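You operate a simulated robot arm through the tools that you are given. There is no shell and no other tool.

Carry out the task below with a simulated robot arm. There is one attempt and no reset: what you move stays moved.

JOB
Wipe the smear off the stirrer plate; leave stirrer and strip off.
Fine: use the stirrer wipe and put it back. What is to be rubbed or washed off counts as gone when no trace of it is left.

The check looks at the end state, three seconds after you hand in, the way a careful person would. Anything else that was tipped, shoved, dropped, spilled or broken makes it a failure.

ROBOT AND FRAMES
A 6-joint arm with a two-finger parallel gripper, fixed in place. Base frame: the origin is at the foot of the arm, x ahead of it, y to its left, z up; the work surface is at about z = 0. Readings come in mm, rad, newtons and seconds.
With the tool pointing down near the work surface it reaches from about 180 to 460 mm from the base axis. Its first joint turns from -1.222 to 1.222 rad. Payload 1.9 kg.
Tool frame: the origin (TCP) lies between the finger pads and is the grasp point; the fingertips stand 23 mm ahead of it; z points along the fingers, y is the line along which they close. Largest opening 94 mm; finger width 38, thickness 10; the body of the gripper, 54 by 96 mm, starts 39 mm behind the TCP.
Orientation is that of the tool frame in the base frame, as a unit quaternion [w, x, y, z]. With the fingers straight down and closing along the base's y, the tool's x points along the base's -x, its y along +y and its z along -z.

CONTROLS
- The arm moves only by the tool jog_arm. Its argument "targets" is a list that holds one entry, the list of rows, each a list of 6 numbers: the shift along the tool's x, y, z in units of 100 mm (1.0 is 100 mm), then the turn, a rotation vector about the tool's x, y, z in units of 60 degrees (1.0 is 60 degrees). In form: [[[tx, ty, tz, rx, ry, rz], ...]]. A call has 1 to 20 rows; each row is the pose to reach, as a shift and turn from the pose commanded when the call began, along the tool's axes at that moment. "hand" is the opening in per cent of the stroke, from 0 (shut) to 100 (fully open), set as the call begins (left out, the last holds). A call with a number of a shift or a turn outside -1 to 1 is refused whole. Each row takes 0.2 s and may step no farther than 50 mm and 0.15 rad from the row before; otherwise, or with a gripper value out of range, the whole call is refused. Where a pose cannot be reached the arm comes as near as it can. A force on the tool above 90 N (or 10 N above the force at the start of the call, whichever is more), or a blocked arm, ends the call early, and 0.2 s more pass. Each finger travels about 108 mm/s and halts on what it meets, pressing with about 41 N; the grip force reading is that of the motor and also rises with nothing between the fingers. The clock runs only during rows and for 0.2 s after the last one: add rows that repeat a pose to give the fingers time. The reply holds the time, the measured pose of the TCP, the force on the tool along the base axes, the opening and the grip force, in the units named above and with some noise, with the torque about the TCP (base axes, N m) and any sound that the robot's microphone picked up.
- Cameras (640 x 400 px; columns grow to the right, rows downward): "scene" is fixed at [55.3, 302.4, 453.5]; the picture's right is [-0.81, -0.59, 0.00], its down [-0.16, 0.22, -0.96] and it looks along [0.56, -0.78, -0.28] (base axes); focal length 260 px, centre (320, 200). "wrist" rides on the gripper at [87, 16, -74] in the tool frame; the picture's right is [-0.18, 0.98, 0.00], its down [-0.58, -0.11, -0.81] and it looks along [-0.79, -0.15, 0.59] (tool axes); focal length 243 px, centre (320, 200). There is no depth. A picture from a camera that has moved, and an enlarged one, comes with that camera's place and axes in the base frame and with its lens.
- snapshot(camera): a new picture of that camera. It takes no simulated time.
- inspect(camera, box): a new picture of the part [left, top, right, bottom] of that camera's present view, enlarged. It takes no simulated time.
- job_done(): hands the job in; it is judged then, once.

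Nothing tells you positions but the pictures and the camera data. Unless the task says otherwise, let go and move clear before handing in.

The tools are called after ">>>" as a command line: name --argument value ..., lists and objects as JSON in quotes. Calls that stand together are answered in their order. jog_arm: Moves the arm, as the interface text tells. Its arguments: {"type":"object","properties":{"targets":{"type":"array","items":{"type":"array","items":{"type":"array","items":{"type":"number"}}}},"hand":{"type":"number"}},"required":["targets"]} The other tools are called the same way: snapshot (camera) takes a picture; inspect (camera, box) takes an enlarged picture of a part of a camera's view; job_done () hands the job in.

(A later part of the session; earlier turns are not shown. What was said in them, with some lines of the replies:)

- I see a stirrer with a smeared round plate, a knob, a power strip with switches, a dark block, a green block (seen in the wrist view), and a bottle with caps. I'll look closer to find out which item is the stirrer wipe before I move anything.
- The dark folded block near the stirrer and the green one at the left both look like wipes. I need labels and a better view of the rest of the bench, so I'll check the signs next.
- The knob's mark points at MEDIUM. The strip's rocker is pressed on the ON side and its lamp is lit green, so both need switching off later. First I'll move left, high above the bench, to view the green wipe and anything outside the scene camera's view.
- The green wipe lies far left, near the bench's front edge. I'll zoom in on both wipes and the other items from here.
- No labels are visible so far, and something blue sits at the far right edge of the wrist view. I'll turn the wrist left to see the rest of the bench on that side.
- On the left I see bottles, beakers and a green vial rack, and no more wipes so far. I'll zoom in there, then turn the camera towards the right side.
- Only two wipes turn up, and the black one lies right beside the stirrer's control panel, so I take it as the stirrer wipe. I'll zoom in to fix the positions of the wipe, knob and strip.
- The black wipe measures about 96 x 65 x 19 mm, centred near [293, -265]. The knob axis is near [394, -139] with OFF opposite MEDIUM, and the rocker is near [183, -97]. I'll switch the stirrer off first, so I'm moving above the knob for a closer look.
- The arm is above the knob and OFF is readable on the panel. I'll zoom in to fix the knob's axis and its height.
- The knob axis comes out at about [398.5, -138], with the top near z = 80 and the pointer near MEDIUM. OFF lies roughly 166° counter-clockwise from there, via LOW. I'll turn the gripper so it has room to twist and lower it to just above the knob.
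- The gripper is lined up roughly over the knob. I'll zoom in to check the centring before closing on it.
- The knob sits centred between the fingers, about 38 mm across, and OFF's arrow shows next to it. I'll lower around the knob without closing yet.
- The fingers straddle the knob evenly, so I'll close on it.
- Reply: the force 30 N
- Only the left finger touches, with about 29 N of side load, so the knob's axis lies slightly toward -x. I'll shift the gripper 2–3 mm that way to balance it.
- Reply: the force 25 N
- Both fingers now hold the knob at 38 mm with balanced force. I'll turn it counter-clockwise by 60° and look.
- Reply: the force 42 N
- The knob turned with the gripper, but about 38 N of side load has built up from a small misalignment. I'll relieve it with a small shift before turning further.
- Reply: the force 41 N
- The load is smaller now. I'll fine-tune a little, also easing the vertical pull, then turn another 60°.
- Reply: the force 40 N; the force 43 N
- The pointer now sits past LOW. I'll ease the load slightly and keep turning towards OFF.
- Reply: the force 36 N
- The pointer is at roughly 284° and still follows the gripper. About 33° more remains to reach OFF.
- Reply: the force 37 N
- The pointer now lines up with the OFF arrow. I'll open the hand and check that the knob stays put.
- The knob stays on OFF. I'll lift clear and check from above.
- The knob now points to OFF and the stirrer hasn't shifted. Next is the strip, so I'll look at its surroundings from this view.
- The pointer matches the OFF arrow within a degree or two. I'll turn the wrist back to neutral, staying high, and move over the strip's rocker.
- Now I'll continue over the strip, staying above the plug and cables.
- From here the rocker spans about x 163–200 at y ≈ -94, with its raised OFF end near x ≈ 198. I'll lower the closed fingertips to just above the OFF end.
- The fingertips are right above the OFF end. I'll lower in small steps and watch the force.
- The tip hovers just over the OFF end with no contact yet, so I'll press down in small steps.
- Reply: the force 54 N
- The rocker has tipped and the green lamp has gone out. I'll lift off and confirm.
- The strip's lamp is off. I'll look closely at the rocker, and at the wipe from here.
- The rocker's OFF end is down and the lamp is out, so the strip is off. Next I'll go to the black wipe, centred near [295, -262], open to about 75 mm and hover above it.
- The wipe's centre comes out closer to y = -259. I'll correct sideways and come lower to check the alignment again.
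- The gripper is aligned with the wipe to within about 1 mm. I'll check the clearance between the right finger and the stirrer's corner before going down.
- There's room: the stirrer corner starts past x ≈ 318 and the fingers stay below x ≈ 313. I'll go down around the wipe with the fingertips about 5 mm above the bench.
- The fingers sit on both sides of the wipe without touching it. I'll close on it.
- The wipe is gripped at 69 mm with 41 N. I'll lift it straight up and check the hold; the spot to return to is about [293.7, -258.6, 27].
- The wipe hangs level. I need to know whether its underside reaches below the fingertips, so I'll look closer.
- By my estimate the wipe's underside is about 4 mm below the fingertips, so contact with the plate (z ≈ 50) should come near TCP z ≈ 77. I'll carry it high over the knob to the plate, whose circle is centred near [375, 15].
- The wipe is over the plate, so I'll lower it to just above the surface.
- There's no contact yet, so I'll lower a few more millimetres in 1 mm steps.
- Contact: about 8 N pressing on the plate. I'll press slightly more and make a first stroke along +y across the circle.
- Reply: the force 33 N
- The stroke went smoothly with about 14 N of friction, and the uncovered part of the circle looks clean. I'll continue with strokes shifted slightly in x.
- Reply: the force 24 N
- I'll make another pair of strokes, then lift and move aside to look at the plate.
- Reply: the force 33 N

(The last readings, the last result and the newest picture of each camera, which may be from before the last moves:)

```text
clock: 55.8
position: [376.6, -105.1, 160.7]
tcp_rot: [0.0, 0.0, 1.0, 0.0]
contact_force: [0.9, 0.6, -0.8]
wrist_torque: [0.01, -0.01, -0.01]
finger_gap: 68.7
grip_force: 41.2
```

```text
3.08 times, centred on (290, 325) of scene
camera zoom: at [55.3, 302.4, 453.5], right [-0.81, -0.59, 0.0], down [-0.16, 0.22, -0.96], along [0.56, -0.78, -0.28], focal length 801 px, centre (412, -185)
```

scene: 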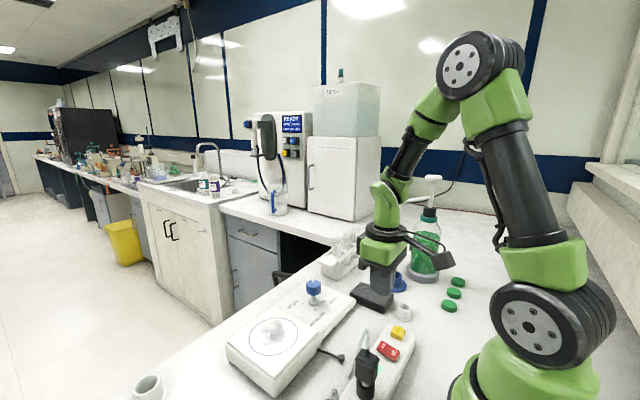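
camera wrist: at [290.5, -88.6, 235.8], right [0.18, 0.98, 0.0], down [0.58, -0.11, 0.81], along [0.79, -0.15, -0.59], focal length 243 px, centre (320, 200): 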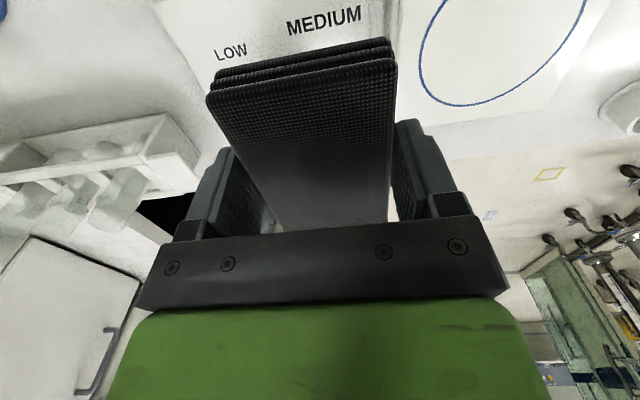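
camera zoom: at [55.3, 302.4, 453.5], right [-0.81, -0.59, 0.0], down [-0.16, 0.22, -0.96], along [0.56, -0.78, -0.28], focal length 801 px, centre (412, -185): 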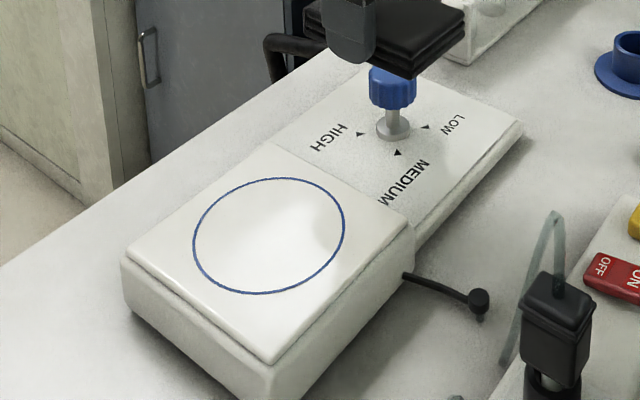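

The plate looks clean apart from what may be the gripper's shadow. I'll inspect it closely for remaining traces.

>>> inspect --camera "scene" --box '[240, 305, 310, 365]'

>>> inspect --camera "wrist" --box '[390, 0, 640, 160]'

```text
6.67 times, centred on (275, 335) of scene
camera zoom: at [55.3, 302.4, 453.5], right [-0.81, -0.59, 0.0], down [-0.16, 0.22, -0.96], along [0.56, -0.78, -0.28], focal length 1735 px, centre (620, -700)
```

zoom: 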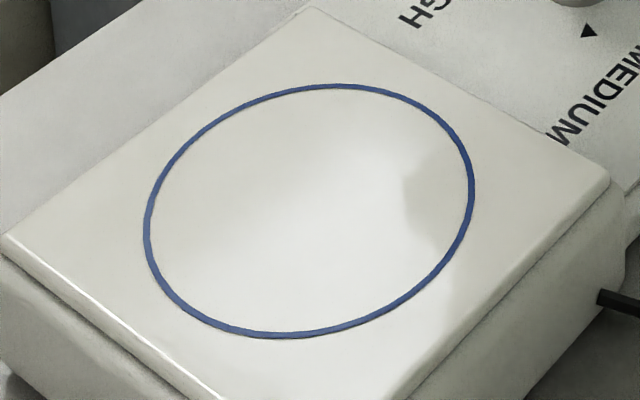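

```text
2.50 times, centred on (515, 80) of wrist
camera zoom: at [290.5, -88.6, 235.8], right [0.18, 0.98, 0.0], down [0.58, -0.11, 0.81], along [0.79, -0.15, -0.59], focal length 606 px, centre (-168, 500)
```

zoom: 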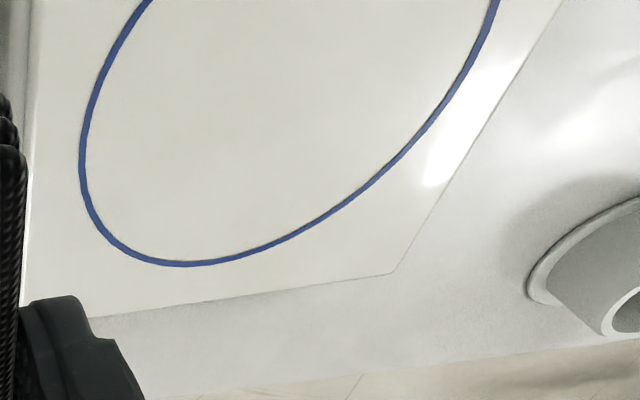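

The plate shows no trace, only a reflection edge. I'll carry the wipe back above its spot and re-check the plate without the gripper's shadow before setting the wipe down.

>>> jog_arm --targets '[[[0.14, -0.26, 0, 0, 0, 0], [0.28, -0.52, 0, 0, 0, 0], [0.42, -0.781, 0, 0, 0, 0]]]'

>>> jog_arm --targets '[[[0.14, -0.26, 0, 0, 0, 0], [0.28, -0.52, 0.1, 0, 0, 0], [0.419, -0.781, 0.336, 0, 0, 0], [0.419, -0.781, 0.336, 0, 0, 0], [0.419, -0.781, 0.336, 0, 0, 0]]]'

>>> inspect --camera "scene" --box '[240, 305, 310, 365]'

>>> snapshot --camera "scene"

>>> snapshot --camera "wrist"

```text
clock: 56.6
position: [334.2, -183.4, 161.0]
tcp_rot: [0.0, -0.001, 1.0, 0.0]
contact_force: [0.2, -0.3, -1.0]
wrist_torque: [-0.03, 0.03, 0.01]
finger_gap: 69.1
grip_force: 40.9
```

```text
clock: 57.8
position: [292.4, -261.0, 127.2]
tcp_rot: [0.0, 0.001, 1.0, 0.0]
contact_force: [-0.3, -1.4, -0.2]
wrist_torque: [0.03, -0.01, 0.0]
finger_gap: 69.1
grip_force: 40.7
```

```text
6.67 times, centred on (275, 335) of scene
camera zoom: at [55.3, 302.4, 453.5], right [-0.81, -0.59, 0.0], down [-0.16, 0.22, -0.96], along [0.56, -0.78, -0.28], focal length 1735 px, centre (620, -700)
```

zoom: 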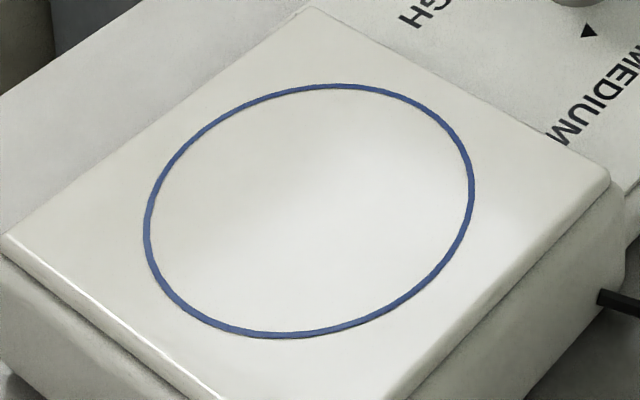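

```text
taken
```

scene: 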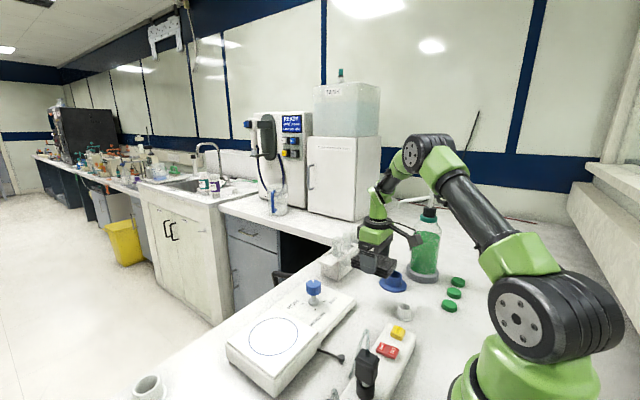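

```text
taken
camera wrist: at [206.4, -244.7, 202.5], right [0.19, 0.98, 0.0], down [0.58, -0.11, 0.81], along [0.79, -0.15, -0.59], focal length 243 px, centre (320, 200)
```

wrist: 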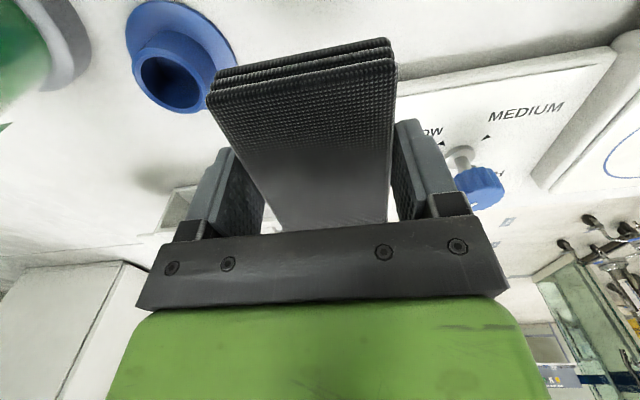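

The plate is spotless in the clear view. I'll lower the wipe straight back onto its spot.

>>> jog_arm --targets '[[[0, 0, 0.3, 0, 0, 0], [0, 0, 0.6, 0, 0, 0], [0, 0, 0.8, 0, 0, 0], [0, 0, 0.92, 0, 0, 0], [0, 0, 0.97, 0, 0, 0], [0, 0, 0.985, 0, 0, 0], [0, 0, 0.985, 0, 0, 0]]]'

>>> inspect --camera "scene" --box '[320, 220, 440, 320]'

```text
clock: 59.4
position: [294.1, -261.8, 29.1]
tcp_rot: [0.0, 0.001, 1.0, 0.001]
contact_force: [-0.2, 0.0, -0.8]
wrist_torque: [0.01, -0.02, 0.03]
finger_gap: 68.9
grip_force: 41.3
```

```text
4.00 times, centred on (380, 270) of scene
camera zoom: at [55.3, 302.4, 453.5], right [-0.81, -0.59, 0.0], down [-0.16, 0.22, -0.96], along [0.56, -0.78, -0.28], focal length 1041 px, centre (80, -80)
```

zoom: 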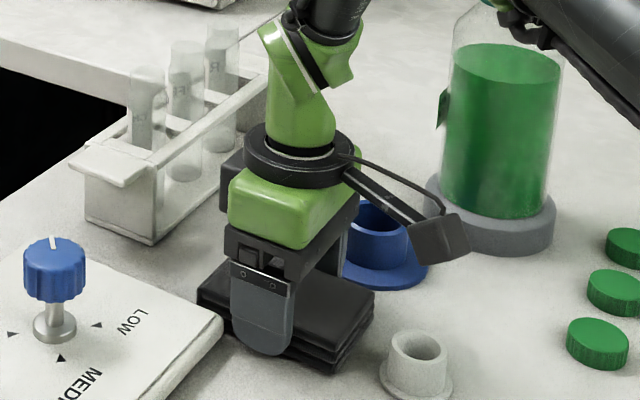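

The reading is about 3 mm off in y from the pick-up position, possibly still settling. I'll wait briefly and see.

>>> jog_arm --targets '[[[0, 0, 0, 0, 0, 0], [0, 0, 0, 0, 0, 0]]]'

```text
clock: 60.0
position: [293.0, -260.6, 28.1]
tcp_rot: [0.0, 0.001, 1.0, 0.0]
contact_force: [-0.8, 0.6, 0.4]
wrist_torque: [-0.01, -0.03, 0.03]
finger_gap: 69.2
grip_force: 40.5
```

It's settling towards the original spot. I'll nudge y by about 1 mm and lower the last millimetre until it touches.

>>> jog_arm --targets '[[[0, 0.012, 0, 0, 0, 0], [0, 0.012, 0.006, 0, 0, 0], [0, 0.012, 0.012, 0, 0, 0], [0, 0.012, 0.012, 0, 0, 0]]]'

```text
clock: 61.0
position: [293.3, -261.1, 28.0]
tcp_rot: [0.0, 0.001, 1.0, -0.001]
contact_force: [0.3, 0.0, -0.7]
wrist_torque: [-0.04, 0.02, 0.01]
finger_gap: 68.7
grip_force: 40.5
```

>>> snapshot --camera "wrist"

>>> inspect --camera "scene" --box '[320, 220, 440, 320]'

```text
taken
camera wrist: at [207.9, -243.2, 103.8], right [0.19, 0.98, 0.0], down [0.58, -0.11, 0.81], along [0.79, -0.15, -0.59], focal length 243 px, centre (320, 200)
```

wrist: 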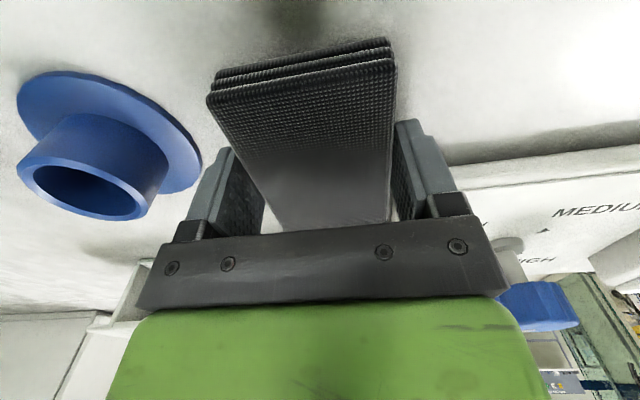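

```text
4.00 times, centred on (380, 270) of scene
camera zoom: at [55.3, 302.4, 453.5], right [-0.81, -0.59, 0.0], down [-0.16, 0.22, -0.96], along [0.56, -0.78, -0.28], focal length 1041 px, centre (80, -80)
```

zoom: 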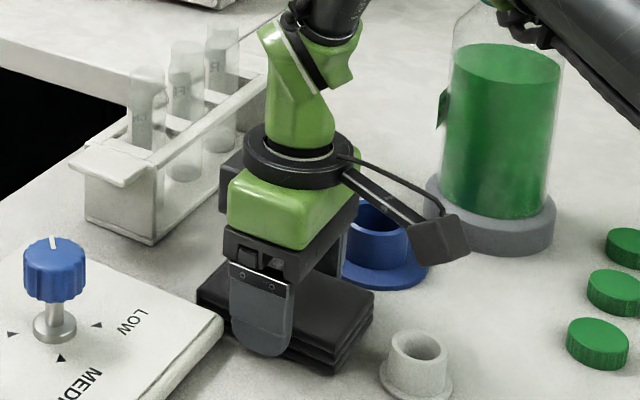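

By the camera pose the gripper is within 0.4 mm of the pick-up spot, and the wipe is practically on the bench. I'll open the fingers to the earlier width to release it.

>>> jog_arm --targets '[[[0, -0.003, 0.003, 0, 0, 0], [0, -0.003, 0.003, 0, 0, 0]]]'

>>> jog_arm --targets '[[[0, 0, 0, 0, 0, 0], [0, 0, 0, 0, 0, 0], [0, 0, 0, 0, 0, 0]]]' --hand 80

>>> snapshot --camera "wrist"

```text
clock: 61.6
position: [293.8, -259.6, 28.0]
tcp_rot: [-0.001, 0.0, 1.0, 0.0]
contact_force: [0.2, -0.6, -0.9]
wrist_torque: [0.01, -0.03, -0.02]
finger_gap: 69.1
grip_force: 41.3
```

```text
clock: 62.4
position: [292.3, -258.9, 27.1]
tcp_rot: [0.0, 0.0, 1.0, 0.0]
contact_force: [0.4, -0.4, 0.0]
wrist_torque: [0.02, 0.0, 0.02]
finger_gap: 75.2
grip_force: 0.3
```

```text
taken
camera wrist: at [207.4, -243.1, 103.0], right [0.19, 0.98, 0.0], down [0.58, -0.11, 0.81], along [0.79, -0.15, -0.59], focal length 243 px, centre (320, 200)
```

wrist: 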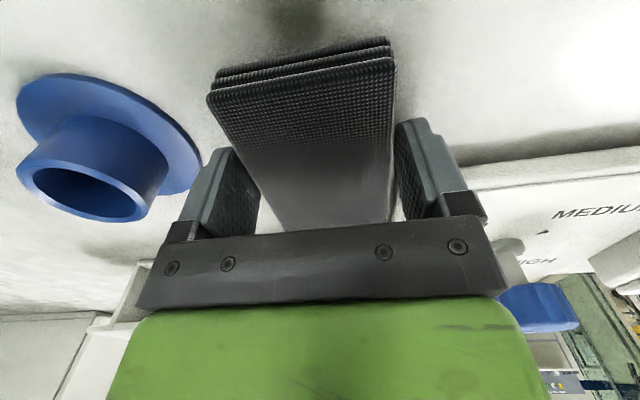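

The wipe is released and lies flat, with both fingers clear of it. I'll rise straight up slowly, then move away to check the whole scene.

>>> jog_arm --targets '[[[0, 0, -0.08, 0, 0, 0], [0, 0, -0.2, 0, 0, 0], [0, 0, -0.4, 0, 0, 0], [0, 0, -0.7, 0, 0, 0], [0, 0, -1.0, 0, 0, 0]]]'

>>> jog_arm --targets '[[[0, 0.1, -0.4, 0, 0, 0], [0, 0.4, -0.8, 0, 0, 0], [0, 0.8, -1.0, 0, 0, 0], [0, 1.0, -1.0, 0, 0, 0]]]'

>>> jog_arm --targets '[[[0.1, 0.1, -0.4, 0, 0, 0], [0.3, 0.3, -0.8, 0, 0, 0], [0.3, 0.3, -1.0, 0, 0, 0], [0.3, 0.3, -1.0, 0, 0, 0]]]'

>>> snapshot --camera "scene"

>>> snapshot --camera "wrist"

>>> inspect --camera "scene" --box '[210, 260, 370, 400]'

>>> inspect --camera "scene" --box '[340, 270, 440, 340]'

>>> inspect --camera "scene" --box '[340, 310, 440, 400]'

```text
clock: 63.6
position: [290.6, -257.3, 124.9]
tcp_rot: [0.001, 0.0, 1.0, 0.0]
contact_force: [0.4, 0.6, -1.1]
wrist_torque: [0.0, -0.02, 0.01]
finger_gap: 75.0
grip_force: 0.0
```

```text
clock: 64.6
position: [293.5, -160.1, 226.6]
tcp_rot: [0.0, 0.002, 1.0, -0.001]
contact_force: [-0.2, -0.6, -0.2]
wrist_torque: [-0.03, 0.01, -0.02]
finger_gap: 75.2
grip_force: 0.1
```

```text
clock: 65.6
position: [262.5, -127.6, 327.7]
tcp_rot: [0.0, 0.001, 1.0, 0.0]
contact_force: [0.9, 0.7, 0.0]
wrist_torque: [0.01, -0.01, -0.01]
finger_gap: 75.2
grip_force: 0.2
```

```text
taken
```

scene: 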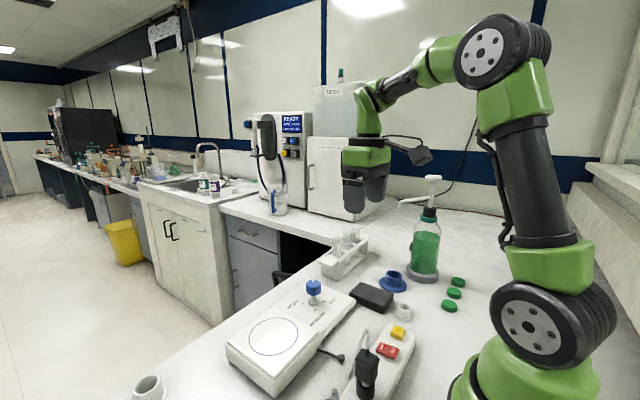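

```text
taken
camera wrist: at [177.2, -110.2, 402.3], right [0.19, 0.98, 0.0], down [0.58, -0.11, 0.81], along [0.79, -0.15, -0.59], focal length 243 px, centre (320, 200)
```

wrist: 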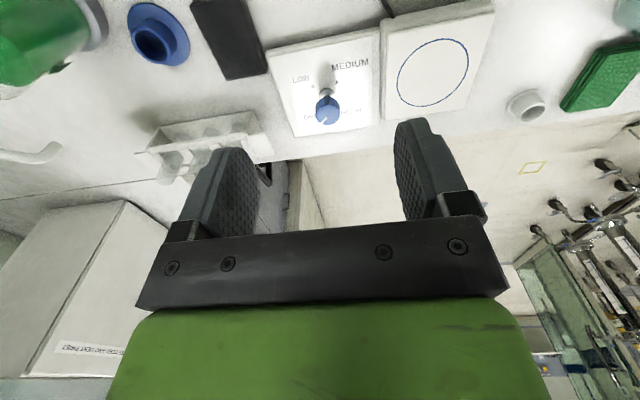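

```text
2.86 times, centred on (290, 330) of scene
camera zoom: at [55.3, 302.5, 453.5], right [-0.81, -0.59, 0.0], down [-0.16, 0.22, -0.96], along [0.56, -0.78, -0.28], focal length 744 px, centre (406, -171)
```

zoom: 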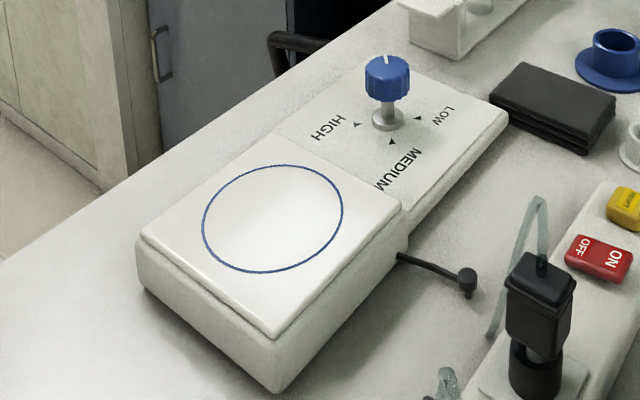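

```text
5.71 times, centred on (390, 305) of scene
camera zoom: at [55.3, 302.5, 453.5], right [-0.81, -0.59, 0.0], down [-0.16, 0.22, -0.96], along [0.56, -0.78, -0.28], focal length 1487 px, centre (-80, -400)
```

zoom: 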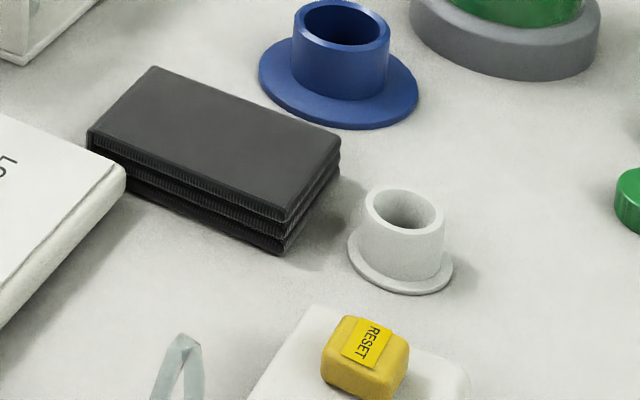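

```text
4.44 times, centred on (390, 355) of scene
camera zoom: at [55.3, 302.5, 453.5], right [-0.81, -0.59, 0.0], down [-0.16, 0.22, -0.96], along [0.56, -0.78, -0.28], focal length 1157 px, centre (9, -489)
```

zoom: 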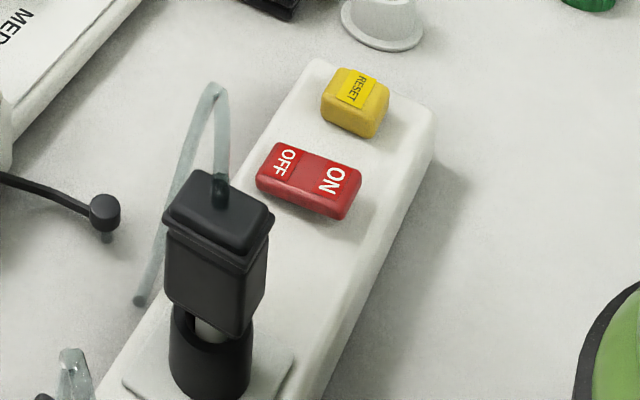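

The wipe is back in place, the plate is clean, the knob reads OFF, the strip's lamp is out and nothing else has moved. One last close check of the plate and the knob from the wrist camera.

>>> inspect --camera "wrist" --box '[370, 0, 510, 130]'

>>> inspect --camera "wrist" --box '[270, 40, 390, 140]'

>>> inspect --camera "scene" --box '[240, 305, 310, 365]'

```text
3.08 times, centred on (440, 65) of wrist
camera zoom: at [177.2, -110.2, 402.3], right [0.19, 0.98, 0.0], down [0.58, -0.11, 0.81], along [0.79, -0.15, -0.59], focal length 746 px, centre (-49, 615)
```

zoom: 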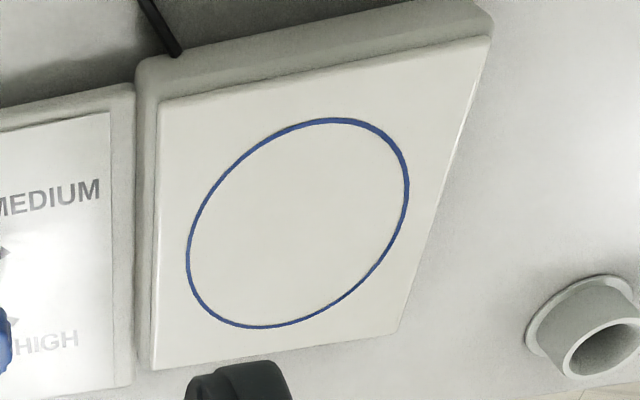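

```text
4.00 times, centred on (330, 90) of wrist
camera zoom: at [177.2, -110.2, 402.3], right [0.19, 0.98, 0.0], down [0.58, -0.11, 0.81], along [0.79, -0.15, -0.59], focal length 970 px, centre (280, 640)
```

zoom: 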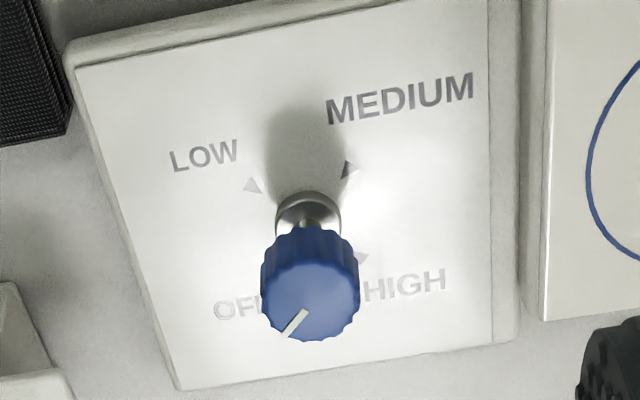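

```text
6.67 times, centred on (275, 335) of scene
camera zoom: at [55.3, 302.5, 453.5], right [-0.81, -0.59, 0.0], down [-0.16, 0.22, -0.96], along [0.56, -0.78, -0.28], focal length 1735 px, centre (620, -700)
```

zoom: 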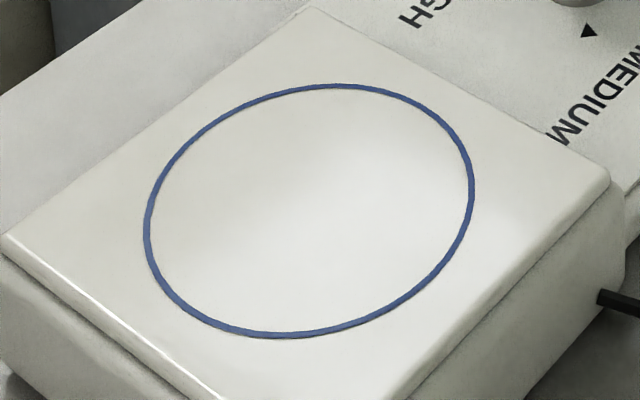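

The plate is spotless from both cameras, the knob points to OFF and the strip is off. The wipe is back where it was and the arm is clear, so I'm handing in.

>>> job_done

```text
The job is handed in.
```

I wiped the smear off the stirrer plate, and neither camera shows any trace of it. The job is handed in, but I haven't seen a verdict.

- **Stirrer:** it was set to MEDIUM. I turned the knob to OFF, and it stayed there after I let go.
- **Strip:** it was on. I pressed the rocker to OFF and its green lamp went out.
- **Wipe:** neither wipe was labelled, so I used the black one lying beside the stirrer, taking it to be the stirrer wipe. It is back within about 1 mm of where it was. I left the green one by the beakers untouched.

In the final pictures nothing else looks moved, tipped or spilled. The arm is clear of the bench items.
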